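You operate a simulated robot arm through the tools that you are given. There is no shell and no other tool.

The job below is to be done with a simulated robot arm. You get a single attempt, and the scene is never put back.

## Task
Put things in order on the folding table. At the end: the white flush bottle (marked "HEAD FLUSH") is in the blue tote; the white zhivolt can stands where the green spacer stood; the green spacer stands on top of the black cuff; the silver steel weight stands where the white zhivolt can stood; whatever was shut is shut again. Leave all else as you found it, and nothing knocked over.

Only the result counts: the job must be done as asked and must still hold three seconds after the hand-in. Knocking over, shifting, dropping, spilling or breaking anything else fails it.

## Robot
A 7-joint arm with a two-finger parallel gripper, fixed in place. Base frame: the origin is at the foot of the arm, x ahead of it, y to its left, z up; the work surface is at about z = 740. Units: mm, rad, N and s.
With the tool pointing down near the work surface it reaches from about 300 to 680 mm from the base axis. Its first joint turns from -1.152 to 1.152 rad. Payload 1.57 kg.
The TCP is the grasp point between the finger pads, 30 mm short of the fingertips. In the tool frame z runs along the fingers and y along their closing line. Largest opening 110 mm; finger width 24, thickness 12; the body of the gripper, 48 by 112 mm, starts 78 mm behind the TCP.
Orientation is that of the tool frame in the base frame, as a unit quaternion [w, x, y, z]. With the fingers straight down and closing along the base's y, the tool's x points along the base's -x, its y along +y and its z along -z.

## Interface
- The arm moves only by the tool nudge_tool. Its argument "deltas" is a list that holds one entry, the list of rows, each a list of 7 numbers: the shift along the base's x, y, z in units of 20 mm (1.0 is 20 mm), then the turn, a rotation vector about the base's x, y, z in units of 8 degrees (1.0 is 8 degrees), then the opening, from 0 (shut) to 1 (fully open). In form: [[[dx, dy, dz, ax, ay, az, grip], ...]]. A call has 1 to 20 rows; each row shifts and turns the commanded pose from where the row before left it. A call with a number of a shift or a turn outside -1 to 1 is refused whole. Each row takes 0.2 s and may step no farther than 50 mm and 0.15 rad from the row before; otherwise, or with a gripper value out of range, the whole call is refused. A pose out of reach is approached as far as the arm can. The call stops where the force on the tool passes 40 N (or 10 N more than at its start, if that is more) or the arm is blocked; 0.2 s more then pass. Each finger travels about 108 mm/s and halts on what it meets, pressing with about 21 N; the grip force reading is that of the motor and also rises with nothing between the fingers. The clock runs only during rows and for 0.2 s after the last one: add rows that do not move to give the fingers time. It gives the time, the measured TCP pose, the force on the tool (base axes), the opening and the grip force at its end, in the units of the frame above (readings bear some noise), with the torque about the TCP (base axes, N m) and any sound that the robot's microphone picked up, and new pictures: "views" is both (left out), scene, wrist or none.
- Cameras (640 x 400 px; columns grow to the right, rows downward): "scene" is fixed at [158.9, -390.6, 1398.3]; the picture's right is [0.81, -0.58, 0.00], its down [-0.36, -0.50, -0.78] and it looks along [0.46, 0.64, -0.62] (base axes); focal length 300 px, centre (320, 200). "wrist" rides on the gripper at [70, 16, -141] in the tool frame; the picture's right is [-0.23, 0.97, 0.00], its down [-0.86, -0.20, -0.48] and it looks along [-0.47, -0.11, 0.88] (tool axes); focal length 222 px, centre (320, 200). There is no depth. A picture from a camera that has moved, and an enlarged one, comes with that camera's place and axes in the base frame and with its lens.
- enlarge(camera, box): a new picture of the part [left, top, right, bottom] of that camera's present view, enlarged. It takes no simulated time.
- close_job(): hands the job in; it is judged then, once.

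Nothing tells you positions but the pictures and the camera data. Unless the task says otherwise, let go and move clear before handing in.

The tools are called after "Emit:" as a command line: name --argument value ..., lists and objects as JSON in quotes. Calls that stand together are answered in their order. nudge_tool: Moves the arm, as the interface text tells. Its arguments: {"type":"object","properties":{"deltas":{"type":"array","items":{"type":"array","items":{"type":"array","items":{"type":"number"}}}},"views":{"type":"string","enum":["both","scene","wrist","none"]}},"required":["deltas"]} The other tools are called the same way: enlarge (camera, box) takes an enlarged picture of a part of a camera's view; close_job () hands the job in.

At the start:

```text
time: 0.0
tool_pos: [354.2, 103.0, 1108.9]
ee_rot: [0.0, -0.001, 1.0, 0.0]
ft_force: [1.1, 0.5, 0.5]
wrist_torque: [-0.02, 0.01, -0.01]
grip_width: 109.8
finger_force: 0.0
```

scene: 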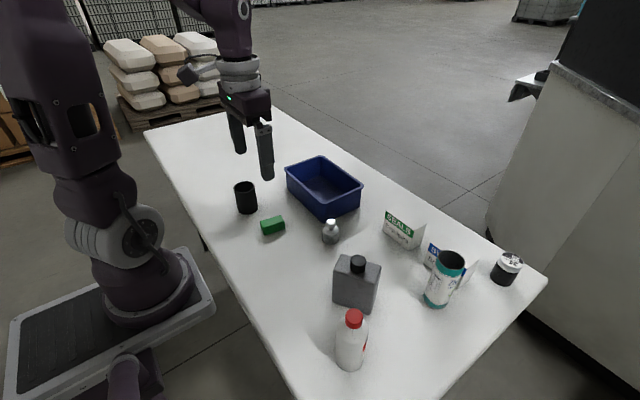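
wrist: 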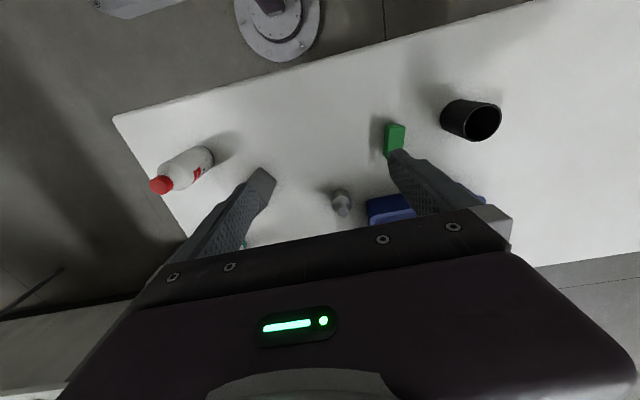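

I see a white table with a blue tote, a black cuff, a green block, a silver weight, a grey jug, a white bottle with a red cap, a teal/white can, boxes, and a dark jar. I'll enlarge the views to identify each of them.

Emit:
enlarge --camera "scene" --box '[220, 150, 380, 250]'

Emit:
enlarge --camera "scene" --box '[310, 230, 470, 390]'

Emit:
enlarge --camera "scene" --box '[370, 190, 550, 320]'

Emit:
enlarge --camera "wrist" --box '[100, 80, 320, 260]'

Emit:
enlarge --camera "wrist" --box '[300, 80, 520, 240]'

```text
4.00 times, centred on (300, 200) of scene
camera zoom: at [158.9, -390.6, 1398.3], right [0.81, -0.58, 0.0], down [-0.36, -0.5, -0.78], along [0.46, 0.64, -0.62], focal length 1199 px, centre (400, 200)
```

zoom: 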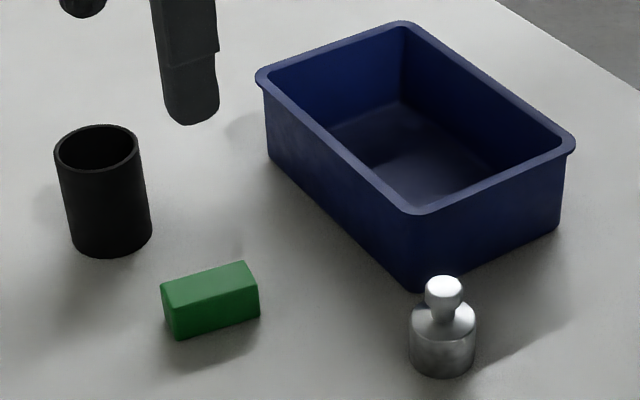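

```text
2.50 times, centred on (390, 310) of scene
camera zoom: at [158.9, -390.6, 1398.3], right [0.81, -0.58, 0.0], down [-0.36, -0.5, -0.78], along [0.46, 0.64, -0.62], focal length 749 px, centre (145, -75)
```

zoom: 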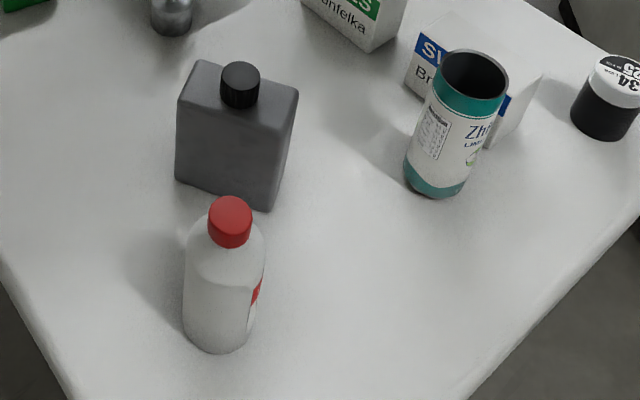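

```text
3.08 times, centred on (460, 255) of scene
camera zoom: at [158.9, -390.6, 1398.3], right [0.81, -0.58, 0.0], down [-0.36, -0.5, -0.78], along [0.46, 0.64, -0.62], focal length 922 px, centre (-111, 31)
```

zoom: 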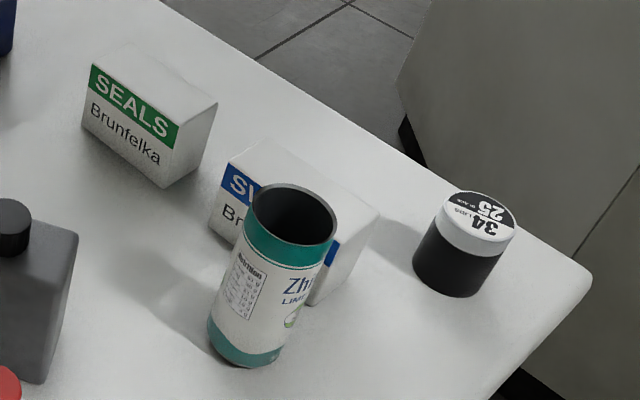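

```text
2.22 times, centred on (210, 170) of wrist
camera zoom: at [283.7, 119.1, 1250.9], right [0.23, 0.97, 0.0], down [0.86, -0.2, 0.48], along [0.47, -0.11, -0.88], focal length 494 px, centre (564, 267)
```

zoom: 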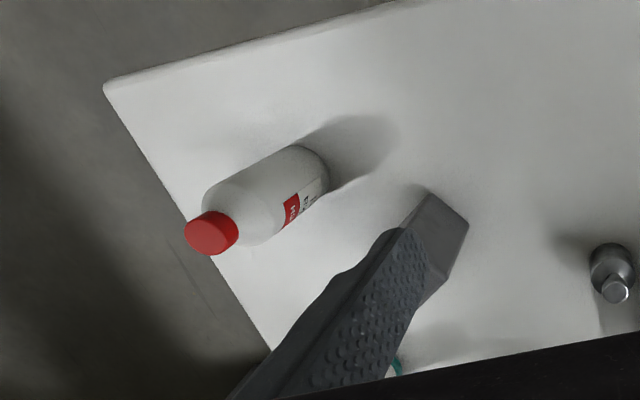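

```text
2.50 times, centred on (410, 160) of wrist
camera zoom: at [283.7, 119.1, 1250.9], right [0.23, 0.97, 0.0], down [0.86, -0.2, 0.48], along [0.47, -0.11, -0.88], focal length 555 px, centre (95, 300)
```

zoom: 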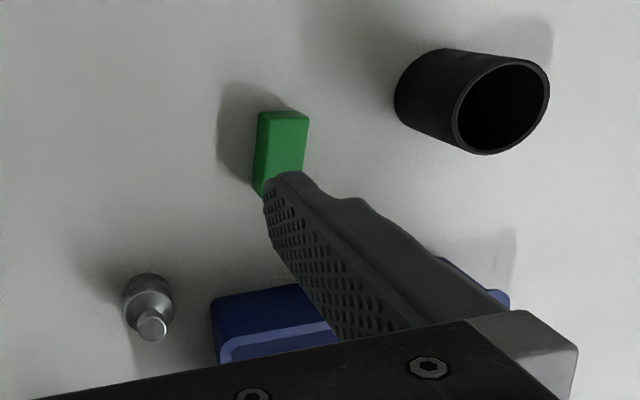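

The red-capped white bottle looks like the flush bottle, at about (376,-193). The can is at about (645,-209), the weight at (560,116), the spacer at (437,256) and the cuff at (418,397). I'll zoom in on the label and the can before moving.

Emit:
enlarge --camera "wrist" --box '[180, 130, 230, 165]'

Emit:
enlarge --camera "scene" --box '[325, 300, 381, 380]'

Emit:
enlarge --camera "scene" --box '[415, 240, 479, 312]'

Emit:
enlarge --camera "scene" --box '[225, 175, 295, 240]'

Emit:
enlarge --camera "scene" --box '[310, 210, 350, 250]'

```text
11.43 times, centred on (205, 148) of wrist
camera zoom: at [283.7, 119.1, 1250.9], right [0.23, 0.97, 0.0], down [0.86, -0.2, 0.48], along [0.47, -0.11, -0.88], focal length 2538 px, centre (1634, 800)
```

zoom: 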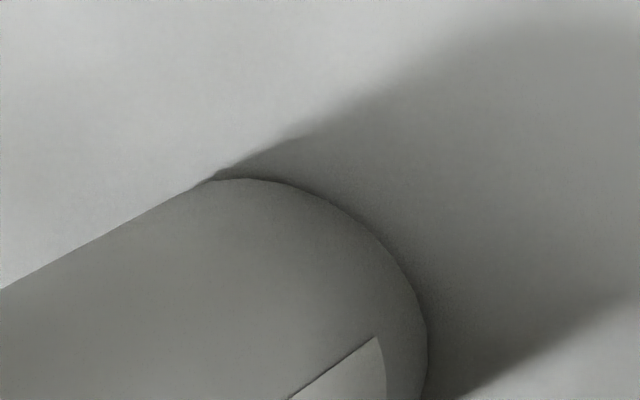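

```text
5.00 times, centred on (353, 340) of scene
camera zoom: at [158.9, -390.6, 1398.3], right [0.81, -0.58, 0.0], down [-0.36, -0.5, -0.78], along [0.46, 0.64, -0.62], focal length 1498 px, centre (155, -500)
```

zoom: 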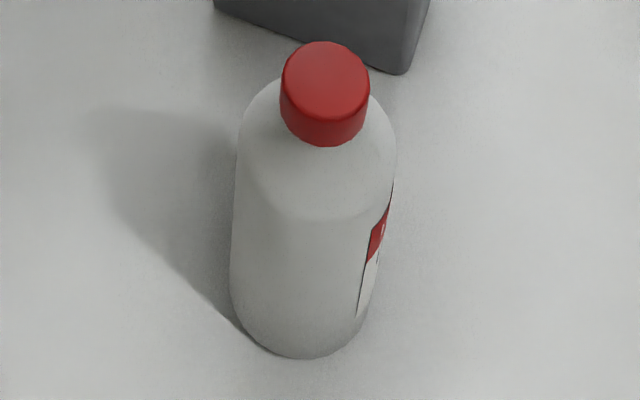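

```text
5.56 times, centred on (447, 276) of scene
camera zoom: at [158.9, -390.6, 1398.3], right [0.81, -0.58, 0.0], down [-0.36, -0.5, -0.78], along [0.46, 0.64, -0.62], focal length 1665 px, centre (-386, -222)
```

zoom: 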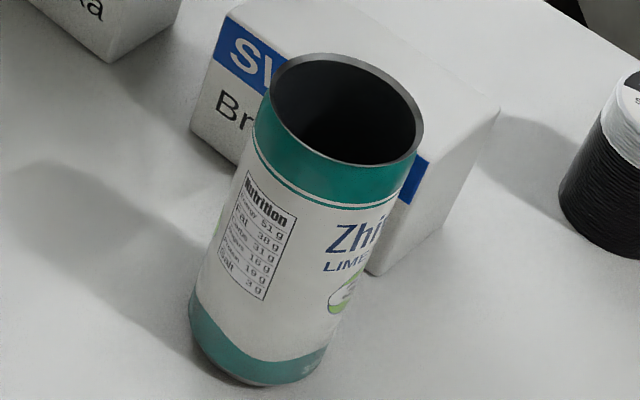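

```text
6.15 times, centred on (260, 208) of scene
camera zoom: at [158.9, -390.6, 1398.3], right [0.81, -0.58, 0.0], down [-0.36, -0.5, -0.78], along [0.46, 0.64, -0.62], focal length 1844 px, centre (689, 154)
```

zoom: 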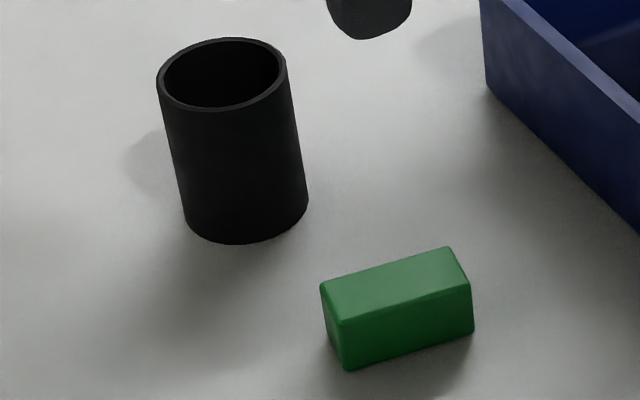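

```text
10.00 times, centred on (330, 230) of scene
camera zoom: at [158.9, -390.6, 1398.3], right [0.81, -0.58, 0.0], down [-0.36, -0.5, -0.78], along [0.46, 0.64, -0.62], focal length 2997 px, centre (220, -100)
```

zoom: 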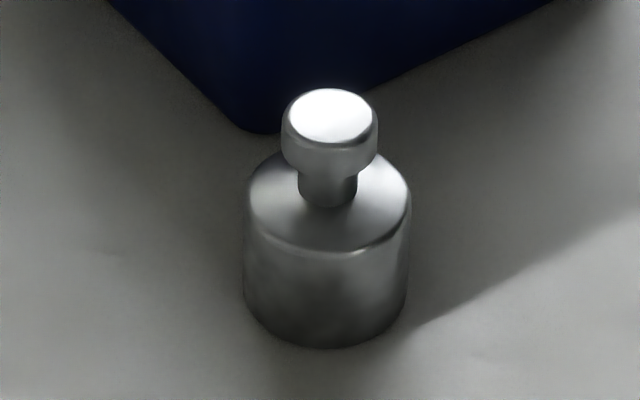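

The layout is clear: the bottle is at about (376,-191), 170 mm tall, and nothing I need is shut. I'll hover over the bottle first to check its label and alignment.

Emit:
nudge_tool --deltas '[[[0.07, -0.919, -0.3, 0, 0, 0, 1], [0.07, -0.919, -0.3, 0, 0, 0, 1], [0.07, -0.919, -0.3, 0, 0, 0, 1], [0.07, -0.919, -0.3, 0, 0, 0, 1], [0.07, -0.919, -0.3, 0, 0, 0, 1], [0.07, -0.919, -0.3, 0, 0, 0, 1], [0.07, -0.919, -0.3, 0, 0, 0, 1], [0.07, -0.919, -0.3, 0, 0, 0, 1], [0.07, -0.919, -0.3, 0, 0, 0, 1], [0.07, -0.919, -0.3, 0, 0, 0, 1], [0.07, -0.919, -0.3, 0, 0, 0, 1], [0.07, -0.919, -0.3, 0, 0, 0, 1], [0.07, -0.919, -0.3, 0, 0, 0, 1], [0.07, -0.919, -0.3, 0, 0, 0, 1], [0.07, -0.919, -0.3, 0, 0, 0, 1], [0.07, -0.919, -0.3, 0, 0, 0, 1]]]' --views "both"

```text
time: 3.4
tool_pos: [375.1, -191.4, 1013.7]
ee_rot: [-0.001, 0.0, 1.0, 0.001]
ft_force: [-0.4, 0.8, 0.0]
wrist_torque: [-0.01, 0.0, -0.01]
grip_width: 109.9
finger_force: 0.1
camera wrist: at [306.0, -176.3, 1154.9], right [0.23, 0.97, 0.0], down [0.86, -0.2, 0.48], along [0.47, -0.11, -0.88], focal length 222 px, centre (320, 200)
```

scene: 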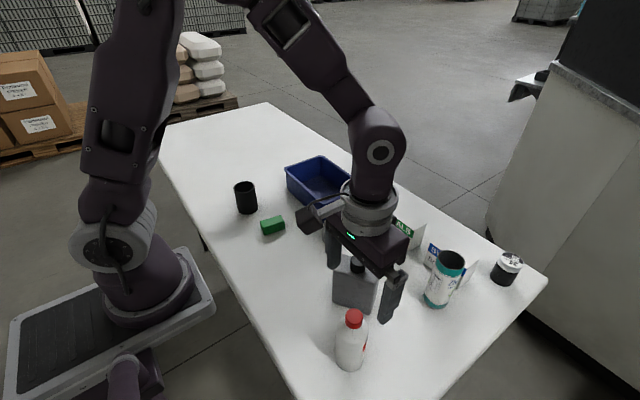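
wrist: 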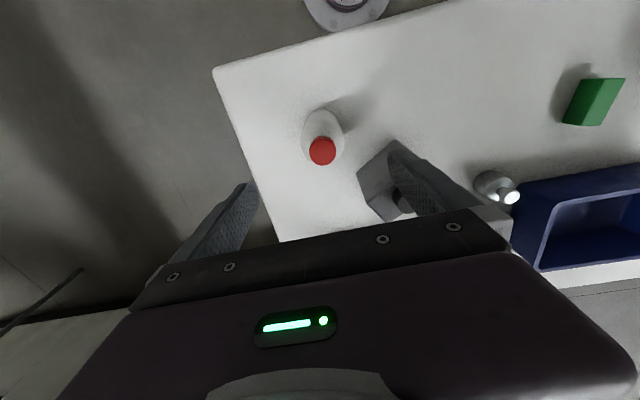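

The wrist view puts the cap at (375,-190), matching my estimate. I'll check the tote and label in close-up before descending.

Emit:
enlarge --camera "wrist" --box '[460, 60, 640, 280]'

Emit:
enlarge --camera "wrist" --box '[270, 90, 430, 230]'

Emit:
enlarge --camera "scene" --box '[270, 140, 380, 220]'

```text
1.82 times, centred on (550, 170) of wrist
camera zoom: at [306.0, -176.3, 1154.9], right [0.23, 0.97, 0.0], down [0.86, -0.2, 0.48], along [0.47, -0.11, -0.88], focal length 404 px, centre (-98, 254)
```

zoom: 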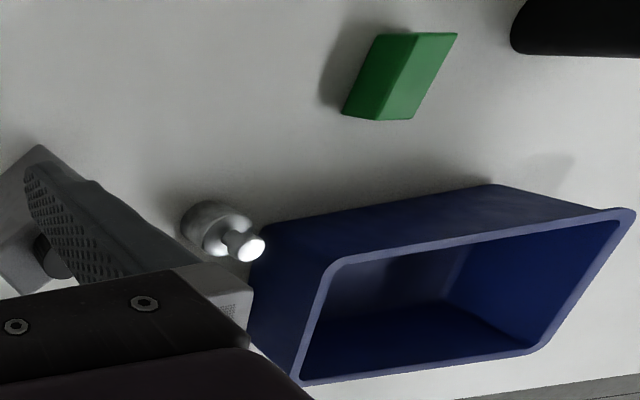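

```text
2.86 times, centred on (350, 160) of wrist
camera zoom: at [306.0, -176.3, 1154.9], right [0.23, 0.97, 0.0], down [0.86, -0.2, 0.48], along [0.47, -0.11, -0.88], focal length 635 px, centre (234, 314)
```

zoom: 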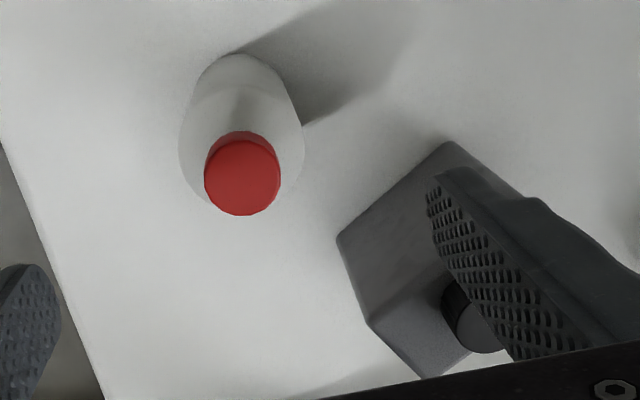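

```text
5.00 times, centred on (325, 180) of scene
camera zoom: at [158.9, -390.6, 1398.3], right [0.81, -0.58, 0.0], down [-0.36, -0.5, -0.78], along [0.46, 0.64, -0.62], focal length 1498 px, centre (295, 300)
```

zoom: 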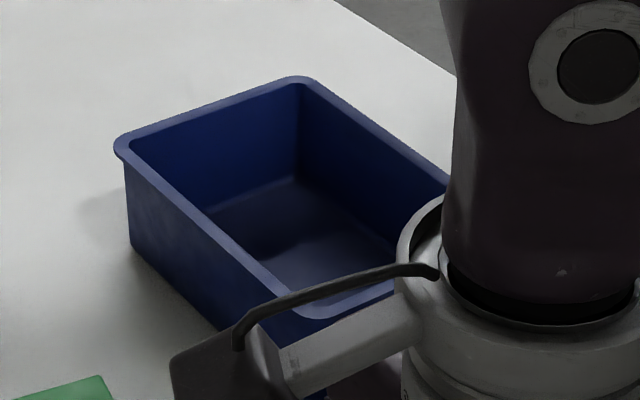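

The tote is open and its interior spans roughly x 597–722, y 195–400, so I'll aim the bottle at about (637,232). Now I'll descend around the bottle to a TCP height of about 848 and close.

Emit:
nudge_tool --deltas '[[[0, 0.03, -0.83, 0, 0, 0, 1], [0, 0.03, -0.83, 0, 0, 0, 1], [0, 0, -0.83, 0, 0, 0, 1], [0, 0, -0.83, 0, 0, 0, 1], [0, 0, -0.83, 0, 0, 0, 1], [0, 0, -0.83, 0, 0, 0, 1], [0, 0, -0.83, 0, 0, 0, 1], [0, 0, -0.83, 0, 0, 0, 1], [0, 0, -0.83, 0, 0, 0, 1], [0, 0, -0.83, 0, 0, 0, 1]]]' --views "both"

```text
time: 5.6
tool_pos: [377.7, -190.7, 847.6]
ee_rot: [0.001, 0.001, 1.0, 0.0]
ft_force: [0.5, 0.8, -0.3]
wrist_torque: [0.0, 0.0, 0.0]
grip_width: 109.8
finger_force: 0.0
camera wrist: at [307.4, -174.5, 988.4], right [0.23, 0.97, 0.0], down [0.86, -0.2, 0.48], along [0.47, -0.11, -0.88], focal length 222 px, centre (320, 200)
```

scene: 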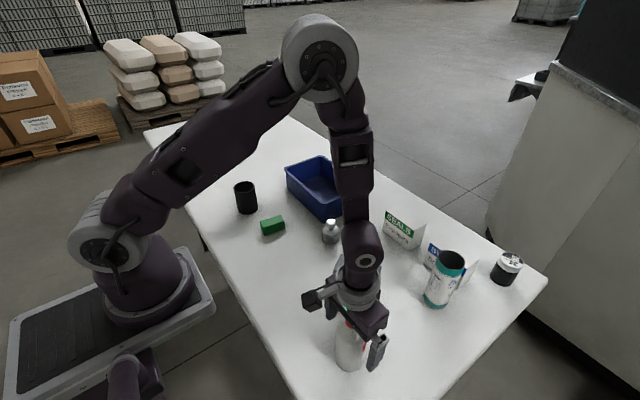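
wrist: 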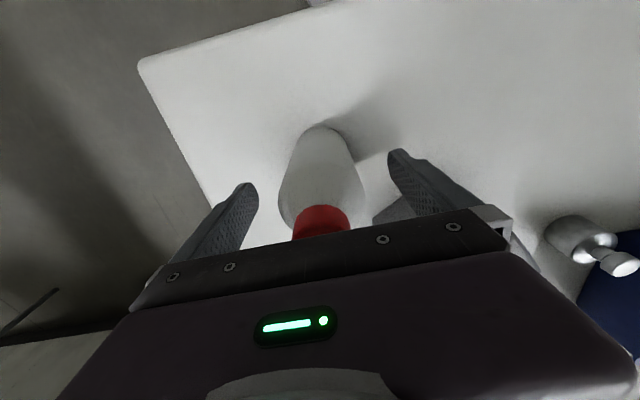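

The bottle sits between the fingers. Closing on it now.

Emit:
nudge_tool --deltas '[[[0, 0, 0, 0, 0, 0, 0], [0, 0, 0, 0, 0, 0, 0], [0, 0, 0, 0, 0, 0, 0], [0, 0, 0, 0, 0, 0, 0], [0, 0, 0, 0, 0, 0, 0]]]' --views "wrist"

```text
time: 6.8
tool_pos: [378.2, -191.9, 846.8]
ee_rot: [0.0, 0.0, 1.0, 0.0]
ft_force: [0.5, 0.2, -0.1]
wrist_torque: [0.01, 0.05, -0.04]
grip_width: 59.3
finger_force: 20.9
camera wrist: at [307.5, -174.5, 988.7], right [0.23, 0.97, 0.0], down [0.86, -0.2, 0.48], along [0.47, -0.11, -0.88], focal length 222 px, centre (320, 200)
```

wrist: 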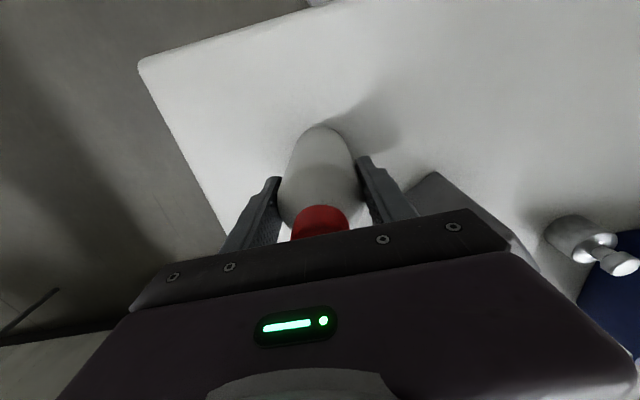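

The bottle is gripped at a 59 mm width. Lifting straight up.

Emit:
nudge_tool --deltas '[[[0, 0, 0.4, 0, 0, 0, 0], [0, 0, 0.8, 0, 0, 0, 0], [0, 0, 0.9, 0, 0, 0, 0], [0, 0, 0.9, 0, 0, 0, 0], [0, 0, 0.9, 0, 0, 0, 0], [0, 0, 0.9, 0, 0, 0, 0], [0, 0, 0.9, 0, 0, 0, 0], [0, 0, 0.9, 0, 0, 0, 0], [0, 0, 0.9, 0, 0, 0, 0], [0, 0, 0.8, 0, 0, 0, 0], [0, 0, 0.4, 0, 0, 0, 0]]]' --views "both"

```text
time: 9.2
tool_pos: [374.8, -189.9, 1021.6]
ee_rot: [0.0, 0.001, 1.0, 0.0]
ft_force: [0.3, 0.1, -3.1]
wrist_torque: [-0.01, 0.0, 0.0]
grip_width: 59.3
finger_force: 20.7
camera wrist: at [305.5, -173.9, 1163.4], right [0.23, 0.97, 0.0], down [0.86, -0.2, 0.48], along [0.47, -0.11, -0.88], focal length 222 px, centre (320, 200)
```

scene: 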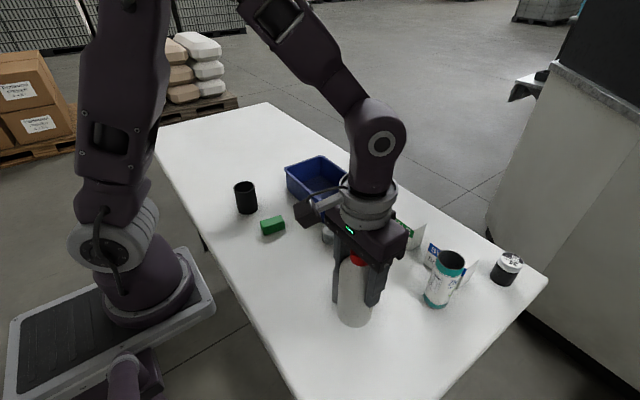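
wrist: 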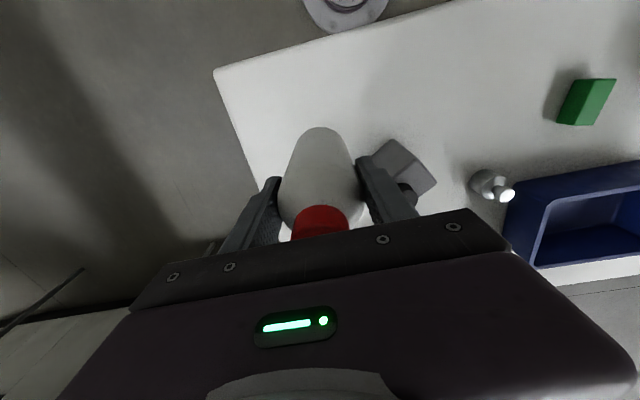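

The bottle is held firmly and weighs about 0.3 kg. I'll carry it along +y clear of the jug, then out over the tote, turning the gripper to the radial direction.

Emit:
nudge_tool --deltas '[[[0, 0.4, 0.4, 0, 0, 0, 0], [0, 0.8, 0.4, 0, 0, 0, 0], [0, 0.95, 0.3, 0, 0, 0, 0], [0, 0.95, 0.3, 0, 0, 0, 0], [0, 0.95, 0.3, 0, 0, 0, 0], [0, 0.95, 0.2, 0, 0, 0, 0], [0, 0.95, 0, 0, 0, 0, 0], [0, 0.95, 0, 0, 0, 0, 0], [0, 0.95, 0, 0, 0, 0, 0], [0, 0.95, 0, 0, 0, 0, 0], [0, 0.95, 0, 0, 0, 0, 0], [0, 0.95, 0, 0, 0, 0, 0], [0, 0.95, 0, 0, 0, 0, 0], [0, 0.95, 0, 0, 0, 0, 0], [0, 0.95, 0, 0, 0, 0, 0], [0, 0.95, 0, 0, 0, 0, 0], [0, 0.95, 0, 0, 0, 0, 0], [0, 0.95, 0, 0, 0, 0, 0], [0, 0.5, 0, 0, 0, 0, 0]]]' --views "none"

Emit:
nudge_tool --deltas '[[[0.4, 0.1, 0, 0, 0, 0.1, 0], [0.8, 0.25, 0, 0, 0, 0.17, 0], [0.85, 0.27, 0, 0, 0, 0.17, 0], [0.85, 0.27, 0, 0, 0, 0.17, 0], [0.85, 0.27, 0, 0, 0, 0.17, 0], [0.85, 0.27, 0, 0, 0, 0.17, 0], [0.85, 0.27, 0, 0, 0, 0.17, 0], [0.85, 0.27, 0, 0, 0, 0.17, 0], [0.85, 0.27, 0, 0, 0, 0.17, 0], [0.85, 0.27, 0, 0, 0, 0.17, 0], [0.85, 0.27, 0, 0, 0, 0.17, 0], [0.85, 0.27, 0, 0, 0, 0.17, 0], [0.85, 0.27, 0, 0, 0, 0.17, 0], [0.85, 0.27, 0, 0, 0, 0.17, 0], [0.85, 0.27, 0, 0, 0, 0.17, 0], [0.4, 0.12, 0, 0, 0, 0.1, 0]]]' --views "both"

```text
time: 13.2
tool_pos: [375.8, 147.7, 1058.1]
ee_rot: [0.0, 0.0, 1.0, 0.001]
ft_force: [-0.1, 0.2, -2.7]
wrist_torque: [-0.02, 0.01, -0.03]
grip_width: 59.1
finger_force: 21.6
```

```text
time: 16.6
tool_pos: [616.9, 230.2, 1053.8]
ee_rot: [-0.009, -0.189, 0.982, -0.008]
ft_force: [-0.7, 0.0, -3.4]
wrist_torque: [0.02, 0.02, -0.02]
grip_width: 59.2
finger_force: 21.1
out of reach, approached as far as the arm can: row 16
camera wrist: at [548.2, 221.3, 1196.9], right [-0.15, 0.99, -0.02], down [0.88, 0.14, 0.46], along [0.46, 0.06, -0.89], focal length 222 px, centre (320, 200)
```

scene: 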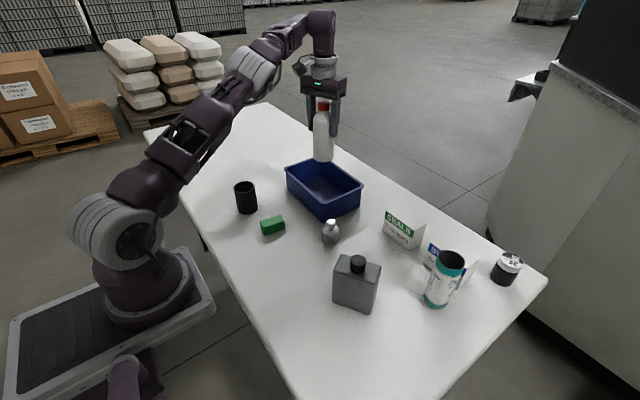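
wrist: 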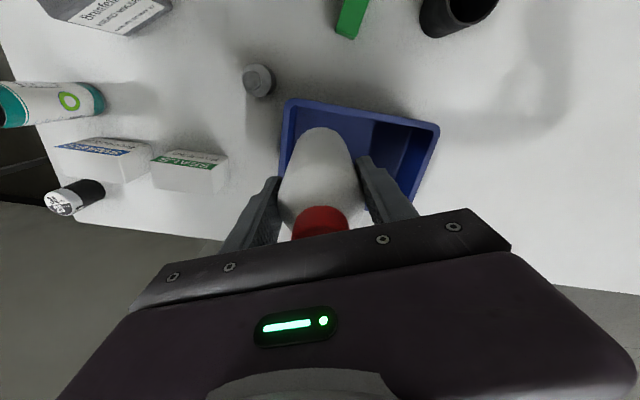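

The arm is at full stretch at this height, at radius 658. Lower down it should reach further, so I'll go to about z 950, which still keeps the bottle above the tote rim.

Emit:
nudge_tool --deltas '[[[0, 0, -0.8, 0, 0, 0, 0], [0, 0, -0.8, 0, 0, 0, 0], [0, 0, -0.8, 0, 0, 0, 0], [0, 0, -0.8, 0, 0, 0, 0], [0, 0, -0.8, 0, 0, 0, 0]]]' --views "both"

```text
time: 17.8
tool_pos: [628.3, 226.3, 978.6]
ee_rot: [0.0, -0.178, 0.984, 0.0]
ft_force: [0.0, 0.2, -3.0]
wrist_torque: [-0.01, 0.03, 0.0]
grip_width: 59.3
finger_force: 21.8
camera wrist: at [557.8, 217.4, 1120.7], right [-0.13, 0.99, 0.0], down [0.87, 0.11, 0.48], along [0.47, 0.06, -0.88], focal length 222 px, centre (320, 200)
```

scene: 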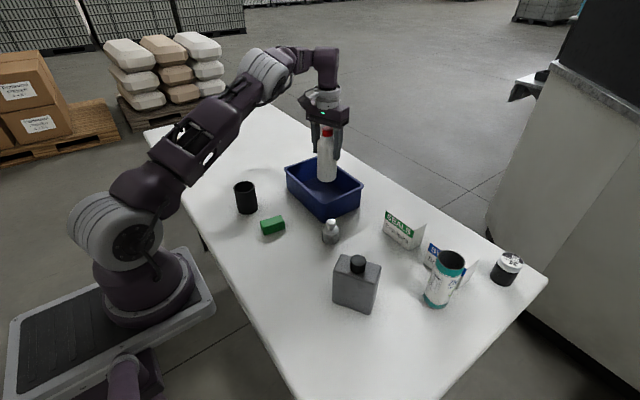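
wrist: 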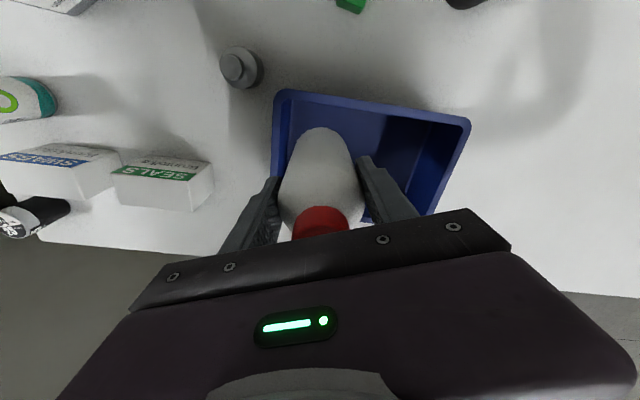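

Now at (628,226) and in reach, with the bottle above the tote opening. I'll shift to about (637,235) while lowering it partway in.

Emit:
nudge_tool --deltas '[[[0.1, 0.1, -0.6, 0, 0, 0, 0], [0.1, 0.1, -0.6, 0, 0, 0, 0], [0.1, 0.1, -0.6, 0, 0, 0, 0], [0.1, 0.1, -0.6, 0, 0, 0, 0]]]' --views "both"

Emit:
enlarge --camera "scene" --box '[270, 100, 390, 230]'

```text
time: 18.8
tool_pos: [637.1, 235.5, 931.5]
ee_rot: [0.0, -0.18, 0.984, -0.001]
ft_force: [0.3, 0.0, -2.3]
wrist_torque: [0.01, 0.03, 0.04]
grip_width: 59.0
finger_force: 21.0
camera wrist: at [566.6, 225.7, 1072.5], right [-0.13, 0.99, 0.0], down [0.87, 0.12, 0.48], along [0.47, 0.06, -0.88], focal length 222 px, centre (320, 200)
```

scene: 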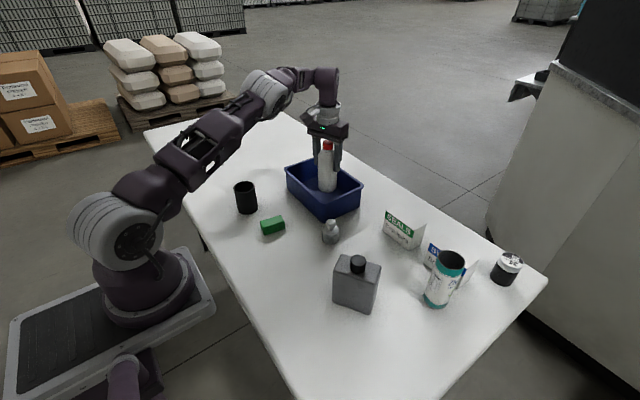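
wrist: 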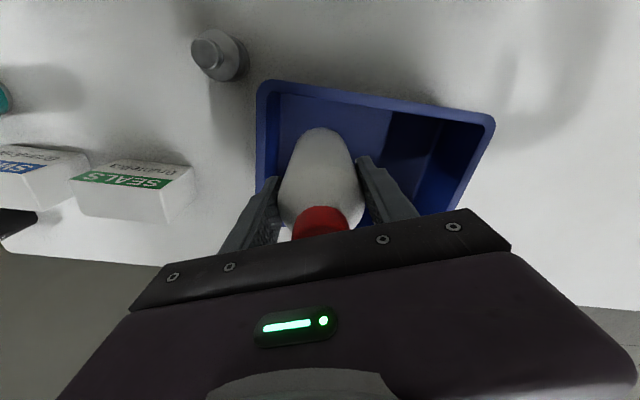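

```text
3.08 times, centred on (330, 165) of scene
camera zoom: at [159.0, -390.6, 1398.3], right [0.81, -0.58, 0.0], down [-0.36, -0.5, -0.78], along [0.46, 0.64, -0.62], focal length 922 px, centre (289, 308)
```

zoom: 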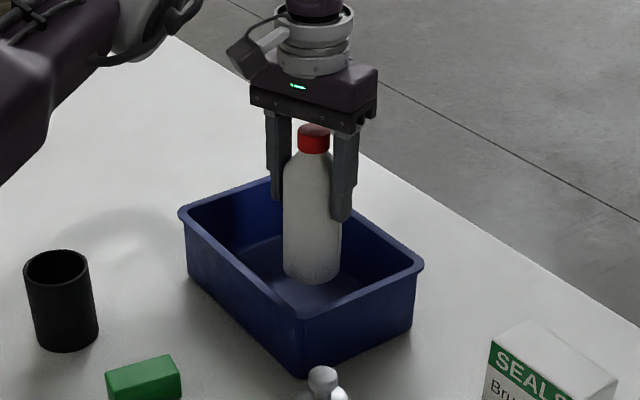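

The bottle is inside the walls with margin on all sides. I'll lower it further and then creep down to the tote floor.

Emit:
nudge_tool --deltas '[[[0, 0.05, -0.7, 0, 0, 0, 0], [0, 0.05, -0.7, 0, 0, 0, 0], [0, 0, -0.7, 0, 0, 0, 0], [0, 0, -0.7, 0, 0, 0, 0], [0, 0, -0.6, 0, 0, 0, 0], [0, 0, -0.3, 0, 0, 0, 0]]]' --views "both"

Emit:
enlarge --camera "scene" --box '[270, 100, 390, 230]'

```text
time: 20.2
tool_pos: [635.8, 238.7, 857.2]
ee_rot: [-0.001, -0.18, 0.984, 0.0]
ft_force: [0.2, 0.2, -3.3]
wrist_torque: [-0.01, 0.01, -0.01]
grip_width: 59.1
finger_force: 21.7
camera wrist: at [565.5, 228.8, 998.5], right [-0.13, 0.99, 0.0], down [0.87, 0.11, 0.48], along [0.47, 0.06, -0.88], focal length 222 px, centre (320, 200)
```

scene: 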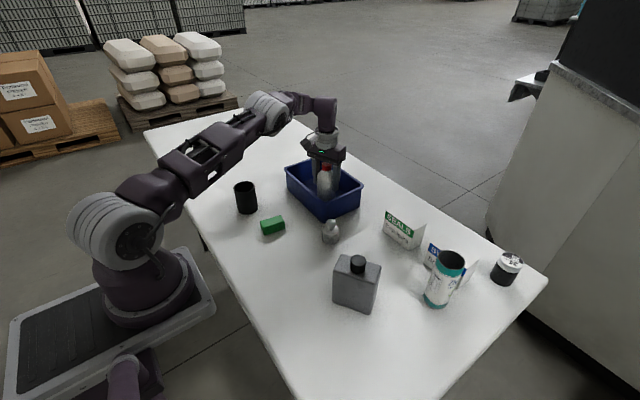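
wrist: 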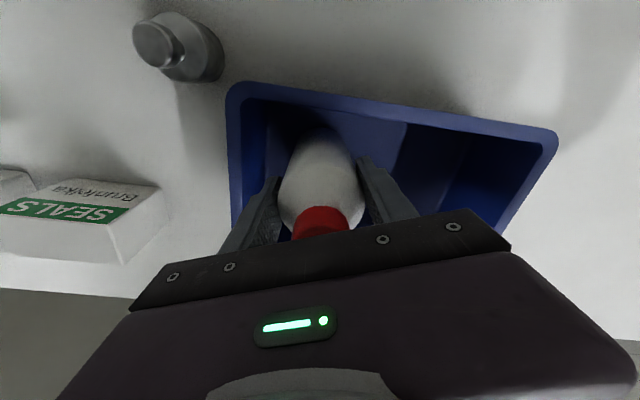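

```text
3.08 times, centred on (330, 165) of scene
camera zoom: at [159.0, -390.6, 1398.3], right [0.81, -0.58, 0.0], down [-0.36, -0.5, -0.78], along [0.46, 0.64, -0.62], focal length 922 px, centre (289, 308)
```

zoom: 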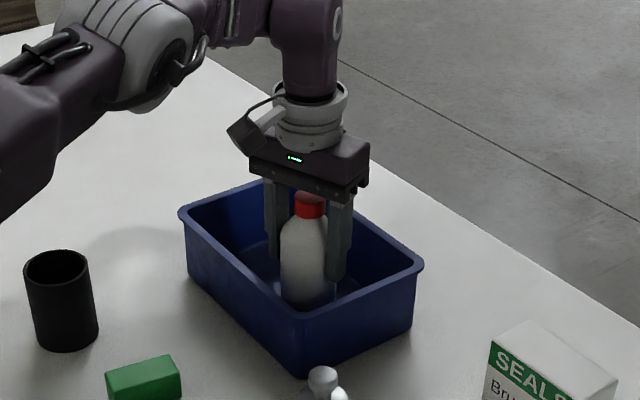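

Still hanging free (about 3 N load) at z 857. I'll creep down in small steps, watching for contact.

Emit:
nudge_tool --deltas '[[[0, 0, -0.1, 0, 0, 0, 0], [0, 0, -0.1, 0, 0, 0, 0]]]' --views "none"

Emit:
nudge_tool --deltas '[[[0, 0, -0.08, 0, 0, 0, 0], [0, 0, 0, 0, 0, 0, 0]]]' --views "none"

```text
time: 20.8
tool_pos: [637.1, 237.9, 853.0]
ee_rot: [0.0, -0.179, 0.984, 0.0]
ft_force: [-0.4, 0.1, -2.8]
wrist_torque: [-0.01, 0.0, 0.04]
grip_width: 59.3
finger_force: 21.5
```

```text
time: 21.4
tool_pos: [636.8, 237.0, 851.7]
ee_rot: [-0.001, -0.179, 0.984, -0.001]
ft_force: [-1.0, -0.7, 0.6]
wrist_torque: [-0.04, 0.03, -0.04]
grip_width: 59.3
finger_force: 20.8
```

The load on the tool is gone, so the bottle is standing on the tote floor. I'll open slightly, wait, and check.

Emit:
nudge_tool --deltas '[[[0, 0, 0, 0, 0, 0, 0.6], [0, 0, 0, 0, 0, 0, 0.65], [0, 0, 0, 0, 0, 0, 0.65]]]' --views "both"

```text
time: 22.2
tool_pos: [637.8, 237.6, 851.8]
ee_rot: [-0.001, -0.179, 0.984, 0.0]
ft_force: [-0.4, -0.2, 0.1]
wrist_torque: [0.04, 0.01, -0.02]
grip_width: 71.4
finger_force: 0.0
camera wrist: at [565.5, 228.0, 993.3], right [-0.13, 0.99, 0.0], down [0.87, 0.11, 0.48], along [0.47, 0.06, -0.88], focal length 222 px, centre (320, 200)
```

scene: 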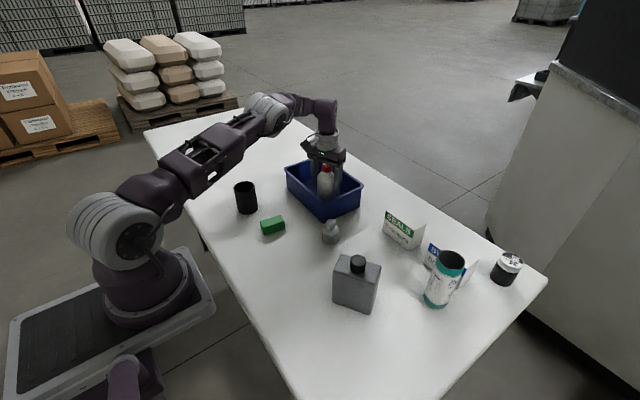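
wrist: 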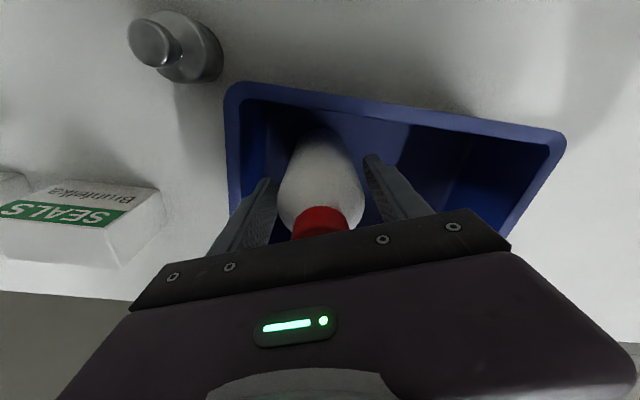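

The bottle stands free. I'll raise straight up, then up and radially inward, to clear it.

Emit:
nudge_tool --deltas '[[[0, 0, 0.5, 0, 0, 0, 0.65], [0, 0, 0.8, 0, 0, 0, 0.65], [0, 0, 0.9, 0, 0, 0, 0.65], [0, 0, 0.9, 0, 0, 0, 0.65], [0, 0, 0.9, 0, 0, 0, 0.65], [-0.1, -0.05, 0.8, 0, 0, 0, 0.65], [-0.3, -0.1, 0.8, 0, 0, 0, 0.65], [-0.5, -0.17, 0.8, 0, 0, 0, 0.65], [-0.6, -0.2, 0.6, 0, 0, 0, 0.65]]]' --views "both"

Emit:
enlarge --camera "scene" --box '[270, 100, 390, 230]'

```text
time: 24.2
tool_pos: [607.6, 227.1, 991.5]
ee_rot: [0.0, -0.178, 0.984, 0.0]
ft_force: [0.4, -0.3, -0.9]
wrist_torque: [-0.02, 0.02, 0.03]
grip_width: 71.8
finger_force: 0.0
camera wrist: at [536.4, 217.5, 1133.0], right [-0.13, 0.99, 0.0], down [0.87, 0.11, 0.48], along [0.47, 0.06, -0.88], focal length 222 px, centre (320, 200)
```

scene: 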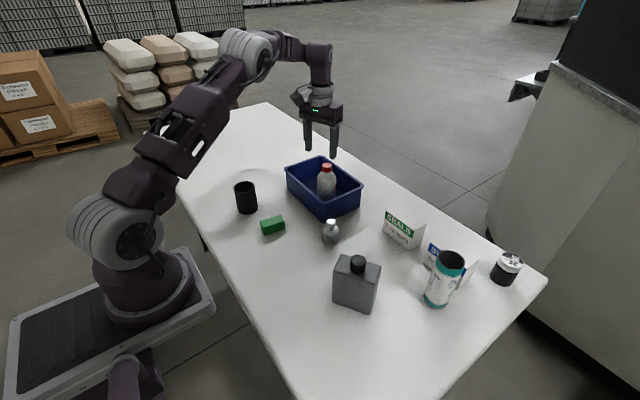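
wrist: 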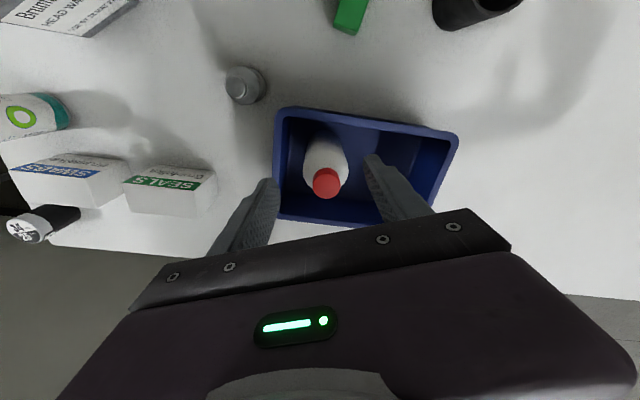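

```text
3.08 times, centred on (330, 165) of scene
camera zoom: at [158.9, -390.6, 1398.3], right [0.81, -0.58, 0.0], down [-0.36, -0.5, -0.78], along [0.46, 0.64, -0.62], focal length 922 px, centre (289, 308)
```

zoom: 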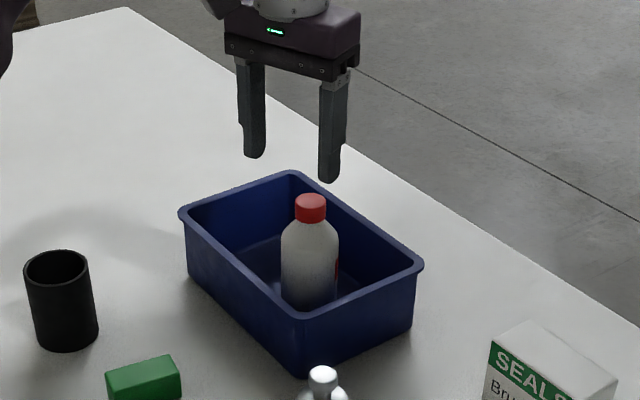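

The bottle stands upright in the tote. The grey jug also seems to carry a "HEAD ..." label, so I'll zoom in to confirm the bottle's identity.

Emit:
enlarge --camera "wrist" --box '[0, 0, 140, 50]'

Emit:
enlarge --camera "wrist" --box '[290, 120, 360, 210]'

Emit:
enlarge --camera "scene" --box '[310, 155, 345, 205]'

```text
4.57 times, centred on (70, 25) of wrist
camera zoom: at [536.4, 217.5, 1133.0], right [-0.13, 0.99, 0.0], down [0.87, 0.11, 0.48], along [0.47, 0.06, -0.88], focal length 1015 px, centre (1463, 1000)
```

zoom: 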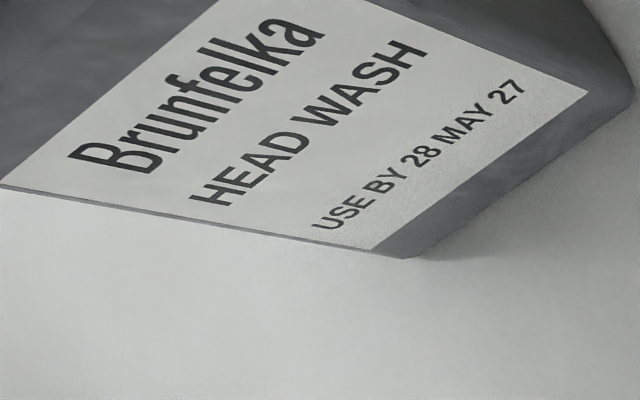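

```text
4.44 times, centred on (325, 165) of wrist
camera zoom: at [536.4, 217.5, 1133.0], right [-0.13, 0.99, 0.0], down [0.87, 0.11, 0.48], along [0.47, 0.06, -0.88], focal length 987 px, centre (298, 356)
```

zoom: 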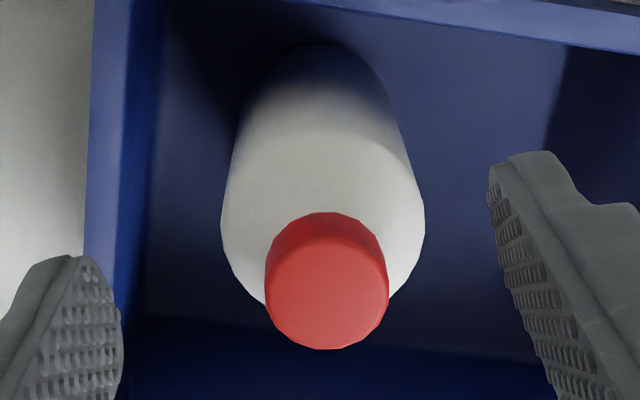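

```text
8.00 times, centred on (328, 180) of scene
camera zoom: at [158.9, -390.6, 1398.3], right [0.81, -0.58, 0.0], down [-0.36, -0.5, -0.78], along [0.46, 0.64, -0.62], focal length 2397 px, centre (260, 360)
```

zoom: 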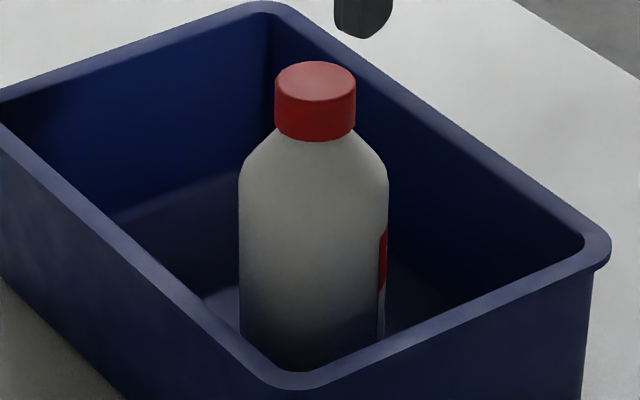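

The grey jug is "HEAD WASH", so the white bottle was the right one. Next is the green spacer at about (440,255), long axis about -11° from x. I'll hover over it with matching yaw.

Emit:
nudge_tool --deltas '[[[-0.7, 0.11, 0, 0, 0, -0.33, 0.65], [-0.7, 0.11, 0, 0, 0, -0.33, 0.65], [-0.7, 0.11, 0, 0, 0, -0.33, 0.65], [-0.7, 0.11, 0, 0, 0, -0.33, 0.65], [-0.7, 0.11, 0, 0, 0, -0.33, 0.65], [-0.7, 0.11, 0, 0, 0, -0.33, 0.65], [-0.7, 0.11, -0.6, 0, 0, -0.33, 0.65], [-0.7, 0.11, -0.6, 0, 0, -0.33, 0.65], [-0.7, 0.12, -0.6, 0, 0, -0.34, 0.65], [-0.7, 0.12, -0.6, 0, 0, -0.34, 0.65], [-0.7, 0.12, -0.6, 0, 0, -0.34, 0.65], [-0.68, 0.12, -0.6, 0, 0, -0.34, 0.65]]]' --views "both"

```text
time: 26.8
tool_pos: [440.0, 253.8, 920.0]
ee_rot: [0.0, 0.1, 0.995, 0.0]
ft_force: [-1.1, 0.1, -0.1]
wrist_torque: [-0.01, -0.01, -0.02]
grip_width: 71.3
finger_force: 0.0
camera wrist: at [374.6, 283.3, 1062.2], right [0.42, 0.91, 0.0], down [0.8, -0.36, 0.48], along [0.44, -0.2, -0.88], focal length 222 px, centre (320, 200)
```

scene: 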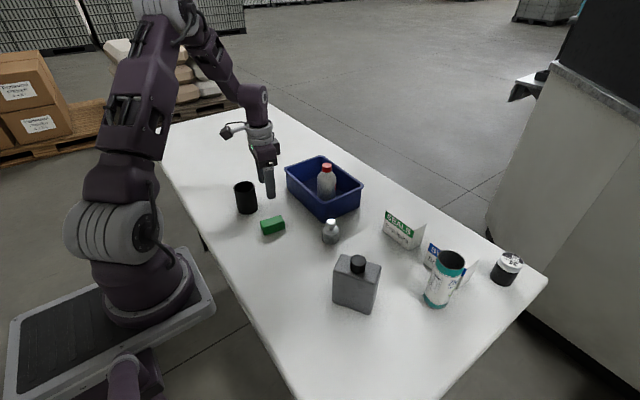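
wrist: 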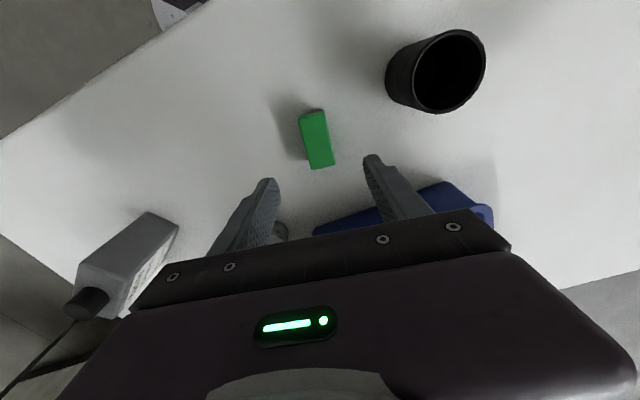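

Emit:
enlarge --camera "wrist" --box '[265, 85, 385, 185]'

Emit:
enlarge --camera "wrist" --box '[375, 15, 505, 125]'

```text
4.00 times, centred on (325, 135) of wrist
camera zoom: at [374.6, 283.3, 1062.2], right [0.42, 0.91, 0.0], down [0.8, -0.36, 0.48], along [0.44, -0.2, -0.88], focal length 888 px, centre (300, 460)
```

zoom: 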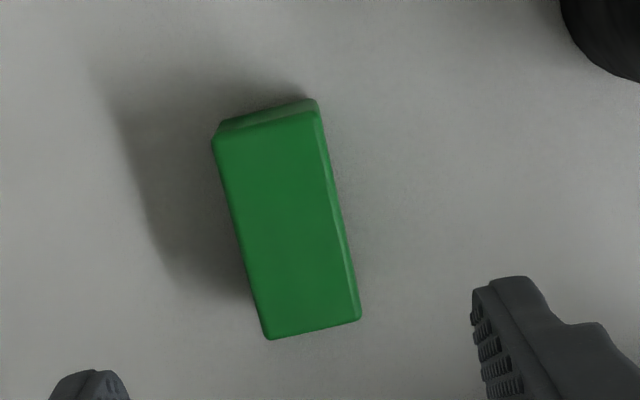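

```text
3.64 times, centred on (440, 70) of wrist
camera zoom: at [374.6, 283.3, 1062.2], right [0.42, 0.91, 0.0], down [0.8, -0.36, 0.48], along [0.44, -0.2, -0.88], focal length 808 px, centre (-116, 673)
```

zoom: 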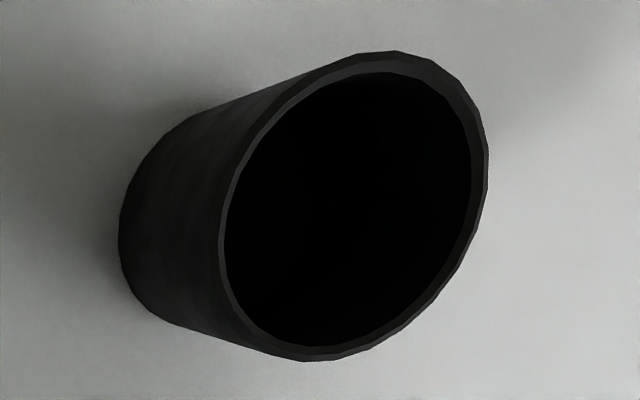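

The wrist view gives the spacer centre as about (440,250), yaw about -12°. I'll shift to it and lower to get a closer look.

Emit:
nudge_tool --deltas '[[[0, -0.1, -0.8, 0, 0, 0, 0.65], [0, -0.1, -0.8, 0, 0, 0, 0.65], [0, 0, -0.8, 0, 0, 0, 0.65], [0, 0, -0.8, 0, 0, 0, 0.65], [0, 0, -0.6, 0, 0, 0, 0.65], [0, 0, 0, 0, 0, 0, 0.65]]]' --views "wrist"

Emit:
enlarge --camera "wrist" --box '[240, 80, 400, 200]'

```text
time: 28.2
tool_pos: [440.5, 253.2, 846.1]
ee_rot: [0.001, 0.099, 0.995, 0.0]
ft_force: [0.7, 0.1, -0.4]
wrist_torque: [0.02, 0.01, -0.03]
grip_width: 71.4
finger_force: 0.0
camera wrist: at [374.4, 280.9, 986.7], right [0.41, 0.91, 0.0], down [0.8, -0.36, 0.48], along [0.44, -0.2, -0.88], focal length 222 px, centre (320, 200)
```

wrist: 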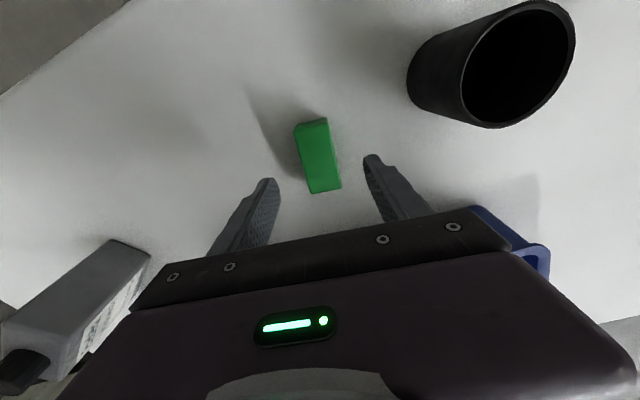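

```text
3.33 times, centred on (320, 140) of wrist
camera zoom: at [374.4, 280.9, 986.7], right [0.41, 0.91, 0.0], down [0.8, -0.36, 0.48], along [0.44, -0.2, -0.88], focal length 740 px, centre (320, 400)
```

zoom: 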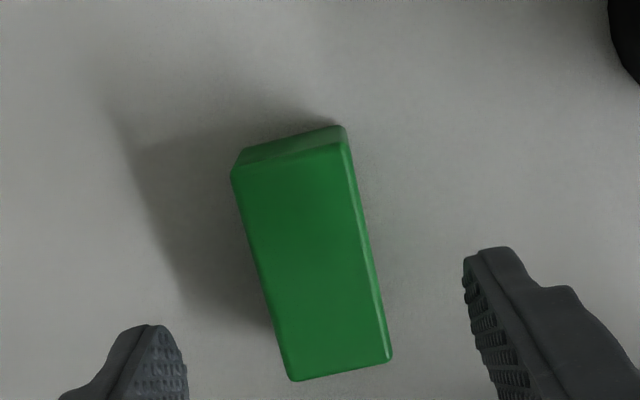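

The spacer is at about (438.5,250), nearly centred between the fingers. I'll descend to z 778 and close on it.

Emit:
nudge_tool --deltas '[[[-0.08, -0.1, -0.7, 0, 0, 0, 0.65], [0, 0, -0.8, 0, 0, 0, 0.65], [0, 0, -0.8, 0, 0, 0, 0.65], [0, 0, -0.7, 0, 0, 0, 0.65], [0, 0, -0.4, 0, 0, 0, 0.65], [0, 0, 0, 0, 0, 0, 0.65]]]' --views "wrist"

Emit:
enlarge --camera "scene" --box '[220, 160, 320, 250]'

```text
time: 29.6
tool_pos: [438.6, 248.1, 775.7]
ee_rot: [0.0, 0.099, 0.995, 0.0]
ft_force: [0.8, 0.5, 0.5]
wrist_torque: [0.0, 0.02, -0.02]
grip_width: 71.5
finger_force: 0.0
camera wrist: at [372.5, 277.8, 917.1], right [0.41, 0.91, 0.0], down [0.8, -0.36, 0.48], along [0.44, -0.2, -0.88], focal length 222 px, centre (320, 200)
```

wrist: 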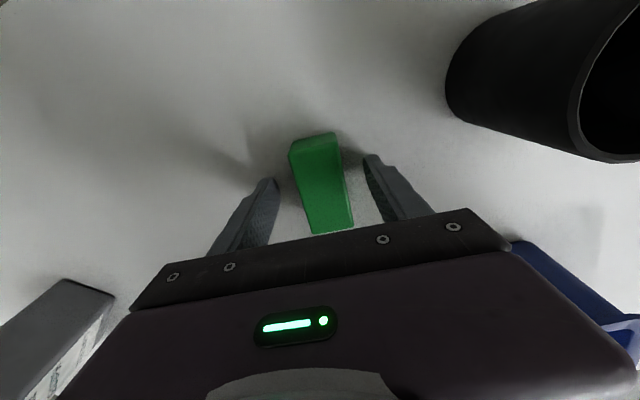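

```text
4.44 times, centred on (270, 205) of scene
camera zoom: at [158.9, -390.6, 1398.3], right [0.81, -0.58, 0.0], down [-0.36, -0.5, -0.78], along [0.46, 0.64, -0.62], focal length 1332 px, centre (542, 178)
```

zoom: 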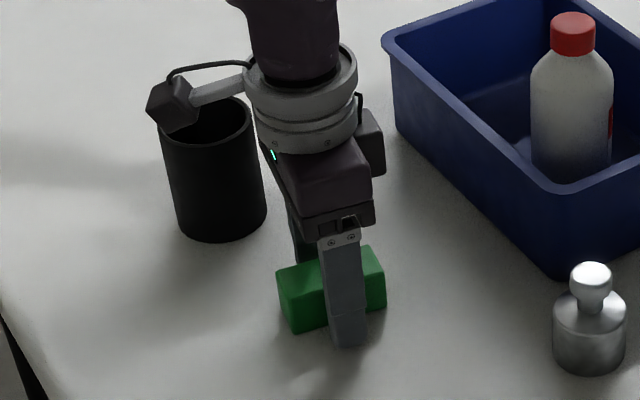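

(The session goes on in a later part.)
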